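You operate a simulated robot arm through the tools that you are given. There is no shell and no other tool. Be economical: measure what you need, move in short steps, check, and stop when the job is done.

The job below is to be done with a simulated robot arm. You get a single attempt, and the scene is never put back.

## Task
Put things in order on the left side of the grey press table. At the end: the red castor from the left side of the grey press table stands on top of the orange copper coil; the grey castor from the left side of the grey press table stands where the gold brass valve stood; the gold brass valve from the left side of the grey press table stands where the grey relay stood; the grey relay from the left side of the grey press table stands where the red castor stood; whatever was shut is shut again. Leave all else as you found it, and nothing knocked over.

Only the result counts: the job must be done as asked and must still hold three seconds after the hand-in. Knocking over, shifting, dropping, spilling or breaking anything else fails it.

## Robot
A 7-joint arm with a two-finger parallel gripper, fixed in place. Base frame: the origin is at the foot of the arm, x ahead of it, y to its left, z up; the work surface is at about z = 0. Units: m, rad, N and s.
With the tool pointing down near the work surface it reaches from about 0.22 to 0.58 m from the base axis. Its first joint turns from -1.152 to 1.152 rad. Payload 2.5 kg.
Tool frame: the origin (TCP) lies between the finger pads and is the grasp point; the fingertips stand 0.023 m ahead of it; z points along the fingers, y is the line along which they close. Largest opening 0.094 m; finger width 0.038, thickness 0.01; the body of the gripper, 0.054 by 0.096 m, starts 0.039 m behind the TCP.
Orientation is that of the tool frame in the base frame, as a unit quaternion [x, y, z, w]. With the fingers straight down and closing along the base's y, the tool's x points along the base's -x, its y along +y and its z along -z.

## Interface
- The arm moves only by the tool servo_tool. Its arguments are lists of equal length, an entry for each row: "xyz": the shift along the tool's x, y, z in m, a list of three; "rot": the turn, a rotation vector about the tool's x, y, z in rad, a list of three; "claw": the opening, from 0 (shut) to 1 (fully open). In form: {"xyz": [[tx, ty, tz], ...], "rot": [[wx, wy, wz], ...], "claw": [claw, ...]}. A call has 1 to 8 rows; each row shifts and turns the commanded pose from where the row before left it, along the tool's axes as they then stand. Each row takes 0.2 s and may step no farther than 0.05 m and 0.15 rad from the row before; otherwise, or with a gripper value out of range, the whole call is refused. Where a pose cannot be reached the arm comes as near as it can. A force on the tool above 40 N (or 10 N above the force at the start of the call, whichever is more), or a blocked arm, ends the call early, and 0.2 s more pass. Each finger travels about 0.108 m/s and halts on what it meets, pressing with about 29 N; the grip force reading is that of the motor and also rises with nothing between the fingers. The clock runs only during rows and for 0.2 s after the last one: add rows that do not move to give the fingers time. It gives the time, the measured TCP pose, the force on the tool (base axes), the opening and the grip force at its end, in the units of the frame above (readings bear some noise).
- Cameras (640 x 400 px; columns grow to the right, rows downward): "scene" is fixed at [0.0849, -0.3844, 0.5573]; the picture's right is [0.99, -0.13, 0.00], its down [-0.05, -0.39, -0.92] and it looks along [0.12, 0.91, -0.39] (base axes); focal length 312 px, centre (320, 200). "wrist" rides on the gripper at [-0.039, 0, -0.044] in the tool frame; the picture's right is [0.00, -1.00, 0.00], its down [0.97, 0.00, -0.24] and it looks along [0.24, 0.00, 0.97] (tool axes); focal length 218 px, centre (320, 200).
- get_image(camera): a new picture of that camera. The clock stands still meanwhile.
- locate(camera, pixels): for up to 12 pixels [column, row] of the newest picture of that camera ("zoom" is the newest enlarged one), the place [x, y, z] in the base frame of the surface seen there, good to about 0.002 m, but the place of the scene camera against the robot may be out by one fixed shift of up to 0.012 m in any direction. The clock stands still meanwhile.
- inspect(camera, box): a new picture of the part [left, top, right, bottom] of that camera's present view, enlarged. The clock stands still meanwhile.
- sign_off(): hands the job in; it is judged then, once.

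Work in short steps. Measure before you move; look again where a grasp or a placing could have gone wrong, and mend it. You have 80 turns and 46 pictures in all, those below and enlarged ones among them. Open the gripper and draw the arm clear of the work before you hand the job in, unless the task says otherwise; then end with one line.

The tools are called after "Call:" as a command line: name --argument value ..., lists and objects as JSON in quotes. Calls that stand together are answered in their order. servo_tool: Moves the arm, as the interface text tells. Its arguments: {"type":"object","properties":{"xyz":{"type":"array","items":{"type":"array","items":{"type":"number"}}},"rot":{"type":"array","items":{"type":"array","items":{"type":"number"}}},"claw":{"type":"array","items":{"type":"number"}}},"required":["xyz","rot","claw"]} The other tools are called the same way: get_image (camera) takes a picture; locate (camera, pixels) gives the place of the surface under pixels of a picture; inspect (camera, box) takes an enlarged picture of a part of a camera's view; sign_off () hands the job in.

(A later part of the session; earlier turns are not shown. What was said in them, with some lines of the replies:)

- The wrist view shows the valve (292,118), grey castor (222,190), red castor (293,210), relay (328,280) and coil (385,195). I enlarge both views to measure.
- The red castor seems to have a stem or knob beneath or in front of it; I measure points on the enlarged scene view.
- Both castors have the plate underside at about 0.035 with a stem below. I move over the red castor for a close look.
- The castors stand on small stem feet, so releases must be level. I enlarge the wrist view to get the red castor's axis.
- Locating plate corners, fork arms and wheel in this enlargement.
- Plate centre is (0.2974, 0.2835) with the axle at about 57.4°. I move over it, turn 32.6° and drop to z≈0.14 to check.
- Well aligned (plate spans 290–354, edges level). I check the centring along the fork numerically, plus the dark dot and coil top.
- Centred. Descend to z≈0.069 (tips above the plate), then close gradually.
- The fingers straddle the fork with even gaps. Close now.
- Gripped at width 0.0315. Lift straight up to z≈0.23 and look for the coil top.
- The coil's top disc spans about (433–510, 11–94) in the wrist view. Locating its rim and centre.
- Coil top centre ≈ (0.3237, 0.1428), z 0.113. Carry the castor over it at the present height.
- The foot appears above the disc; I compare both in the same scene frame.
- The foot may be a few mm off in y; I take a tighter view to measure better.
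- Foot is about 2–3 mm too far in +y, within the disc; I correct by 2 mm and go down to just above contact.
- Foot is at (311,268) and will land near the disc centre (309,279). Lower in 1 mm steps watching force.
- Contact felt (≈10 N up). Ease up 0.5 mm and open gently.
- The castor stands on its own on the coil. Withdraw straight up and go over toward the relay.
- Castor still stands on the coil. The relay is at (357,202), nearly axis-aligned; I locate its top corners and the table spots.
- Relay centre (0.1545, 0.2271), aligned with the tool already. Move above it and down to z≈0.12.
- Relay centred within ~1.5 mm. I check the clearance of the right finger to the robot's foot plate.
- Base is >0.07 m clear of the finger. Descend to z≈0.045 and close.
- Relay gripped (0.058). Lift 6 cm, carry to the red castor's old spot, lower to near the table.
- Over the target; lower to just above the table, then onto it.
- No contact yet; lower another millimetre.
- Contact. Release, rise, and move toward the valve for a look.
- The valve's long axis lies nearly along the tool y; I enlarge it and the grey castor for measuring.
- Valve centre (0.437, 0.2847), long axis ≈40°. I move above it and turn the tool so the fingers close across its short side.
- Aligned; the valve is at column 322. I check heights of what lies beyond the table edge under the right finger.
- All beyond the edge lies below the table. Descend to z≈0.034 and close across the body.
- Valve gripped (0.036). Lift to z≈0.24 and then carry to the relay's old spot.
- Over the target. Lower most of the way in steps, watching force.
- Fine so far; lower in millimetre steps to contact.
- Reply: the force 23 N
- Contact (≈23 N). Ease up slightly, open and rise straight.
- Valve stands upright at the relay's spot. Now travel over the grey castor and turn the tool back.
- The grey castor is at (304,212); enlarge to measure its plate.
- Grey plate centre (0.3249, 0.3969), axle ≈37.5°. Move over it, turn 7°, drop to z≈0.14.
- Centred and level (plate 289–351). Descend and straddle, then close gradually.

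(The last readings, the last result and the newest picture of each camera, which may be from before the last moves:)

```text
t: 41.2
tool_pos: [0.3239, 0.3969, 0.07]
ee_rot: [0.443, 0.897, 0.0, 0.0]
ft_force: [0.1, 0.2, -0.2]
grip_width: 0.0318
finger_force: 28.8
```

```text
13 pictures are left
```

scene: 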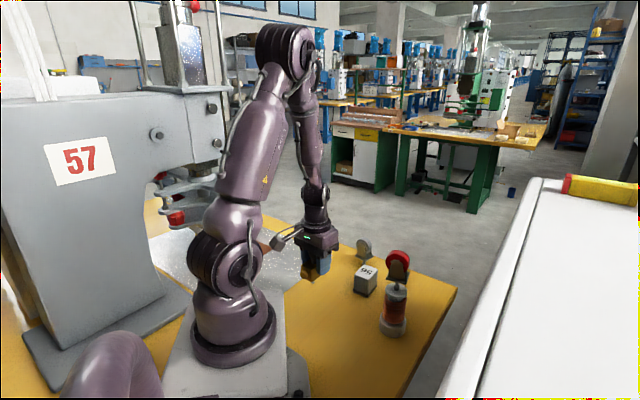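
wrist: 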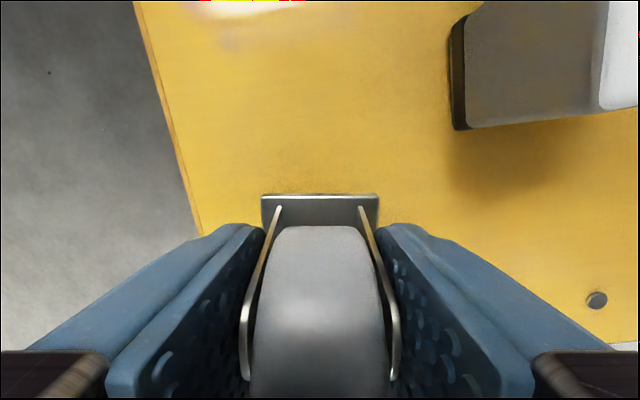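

Gripped. Lift 8 cm, carry to the valve's old place (0.437, 0.2847), then lower partway.

Call:
servo_tool --xyz '[[0, 0, -0.03], [0, 0, -0.05], [-0.0394, 0.0053, 0], [-0.0394, 0.0053, 0], [-0.0394, 0.0053, 0], [-0.0394, 0.0053, 0], [0, 0, 0.04], [0, 0, 0]]' --rot '[[0, 0, 0], [0, 0, 0], [0, 0, 0], [0, 0, 0], [0, 0, 0], [0, 0, 0], [0, 0, 0], [0, 0, 0]]' --claw '[0, 0, 0, 0, 0, 0, 0, 0]'

Call:
inspect --camera "scene" --box '[340, 210, 460, 320]'

```text
t: 43.0
tool_pos: [0.4378, 0.2848, 0.1108]
ee_rot: [0.442, 0.897, 0.0, 0.0]
ft_force: [-0.1, 0.6, -1.5]
grip_width: 0.0318
finger_force: 28.4
```

```text
3.64 times, centred on (400, 265) of scene
```

zoom: 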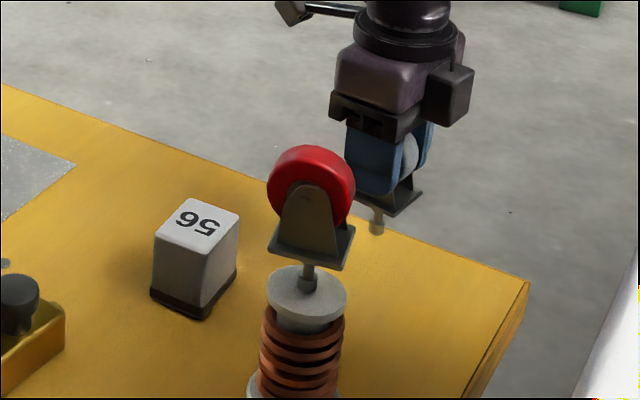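

Over the target with clear room. Lower 37 mm, then millimetre steps.

Call:
servo_tool --xyz '[[0, 0, 0.02], [0, 0, 0.015], [0, 0, 0.002], [0, 0, 0.001], [0, 0, 0]]' --rot '[[0, 0, 0], [0, 0, 0], [0, 0, 0], [0, 0, 0], [0, 0, 0]]' --claw '[0, 0, 0, 0, 0]'

```text
t: 44.2
tool_pos: [0.4381, 0.285, 0.0751]
ee_rot: [0.442, 0.897, 0.0, 0.0]
ft_force: [0.2, -0.5, -1.1]
grip_width: 0.0318
finger_force: 29.1
```

Call:
servo_tool --xyz '[[0, 0, 0.001], [0, 0, 0.001], [0, 0, 0]]' --rot '[[0, 0, 0], [0, 0, 0], [0, 0, 0]]' --claw '[0, 0, 0]'

```text
t: 45.0
tool_pos: [0.4363, 0.2849, 0.0712]
ee_rot: [0.443, 0.897, 0.0, 0.0]
ft_force: [0.3, -0.2, -2.7]
grip_width: 0.0315
finger_force: 28.6
```

Call:
servo_tool --xyz '[[0, 0, 0.001], [0, 0, 0]]' --rot '[[0, 0, 0], [0, 0, 0]]' --claw '[0, 0]'

```text
t: 45.6
tool_pos: [0.4367, 0.2848, 0.0708]
ee_rot: [0.442, 0.897, 0.0, 0.0]
ft_force: [-2.2, -2.0, 4.7]
grip_width: 0.0319
finger_force: 29.1
```

Contact. Open gently in place.

Call:
servo_tool --xyz '[[0, 0, 0], [0, 0, 0], [0, 0, 0], [0, 0, 0], [0, 0, 0]]' --rot '[[0, 0, 0], [0, 0, 0], [0, 0, 0], [0, 0, 0], [0, 0, 0]]' --claw '[0.36, 0.42, 0.5, 0.6, 0.6]'

Call:
get_image --camera "wrist"

```text
t: 46.8
tool_pos: [0.4374, 0.285, 0.0708]
ee_rot: [0.442, 0.897, 0.0, 0.0]
ft_force: [-0.2, 0.2, -0.4]
grip_width: 0.0566
finger_force: 0.1
```

```text
11 pictures are left
```

wrist: 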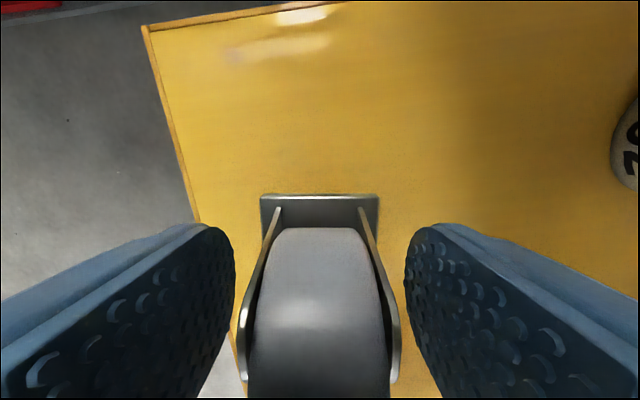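

It stands free. Rise straight up well clear and check everything.

Call:
servo_tool --xyz '[[0, 0, -0.02], [0, 0, -0.04], [0, 0, -0.05], [0, 0, -0.05], [0, 0, -0.05], [0, 0, -0.05], [0, 0, 0], [0, 0, 0]]' --rot '[[0, 0, 0], [0, 0, 0], [0, 0, 0], [0, 0, 0], [0, 0, 0], [0, 0, 0], [0, 0, 0], [0, 0, 0]]' --claw '[0.6, 0.6, 0.6, 0.8, 1, 1, 1, 1]'

Call:
get_image --camera "wrist"

Call:
inspect --camera "scene" --box '[280, 225, 460, 345]'

```text
t: 48.6
tool_pos: [0.4359, 0.2854, 0.3316]
ee_rot: [0.442, 0.897, 0.0, 0.0]
ft_force: [0.2, -0.8, -0.6]
grip_width: 0.0943
finger_force: 0.1
```

```text
10 pictures are left
```

wrist: 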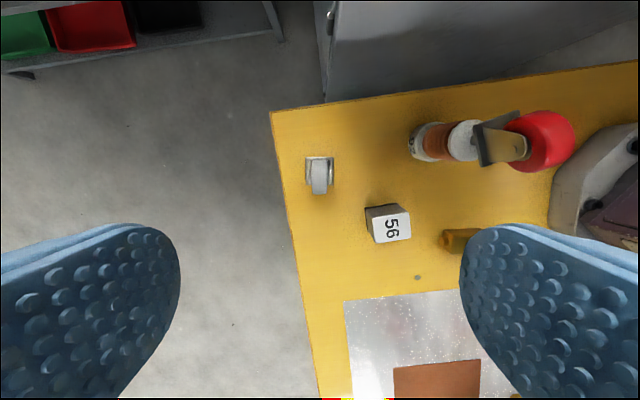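

```text
3.33 times, centred on (370, 285) of scene
```

zoom: 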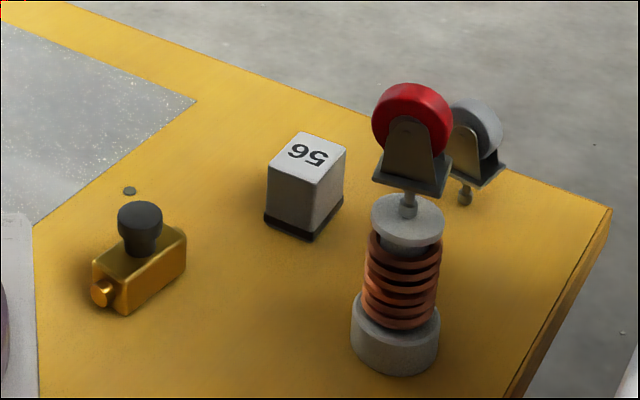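

All four objects stand upright in their places, the coil has not moved, and the gripper is open and clear. Handing in.

Call:
sign_off

```text
The job is handed in.
```

The job is handed in: the red castor stands on the copper coil, the grey castor where the valve was, the valve where the relay was, and the relay where the red castor was. The last pictures showed all four upright; I found nothing on the table that opens or shuts.
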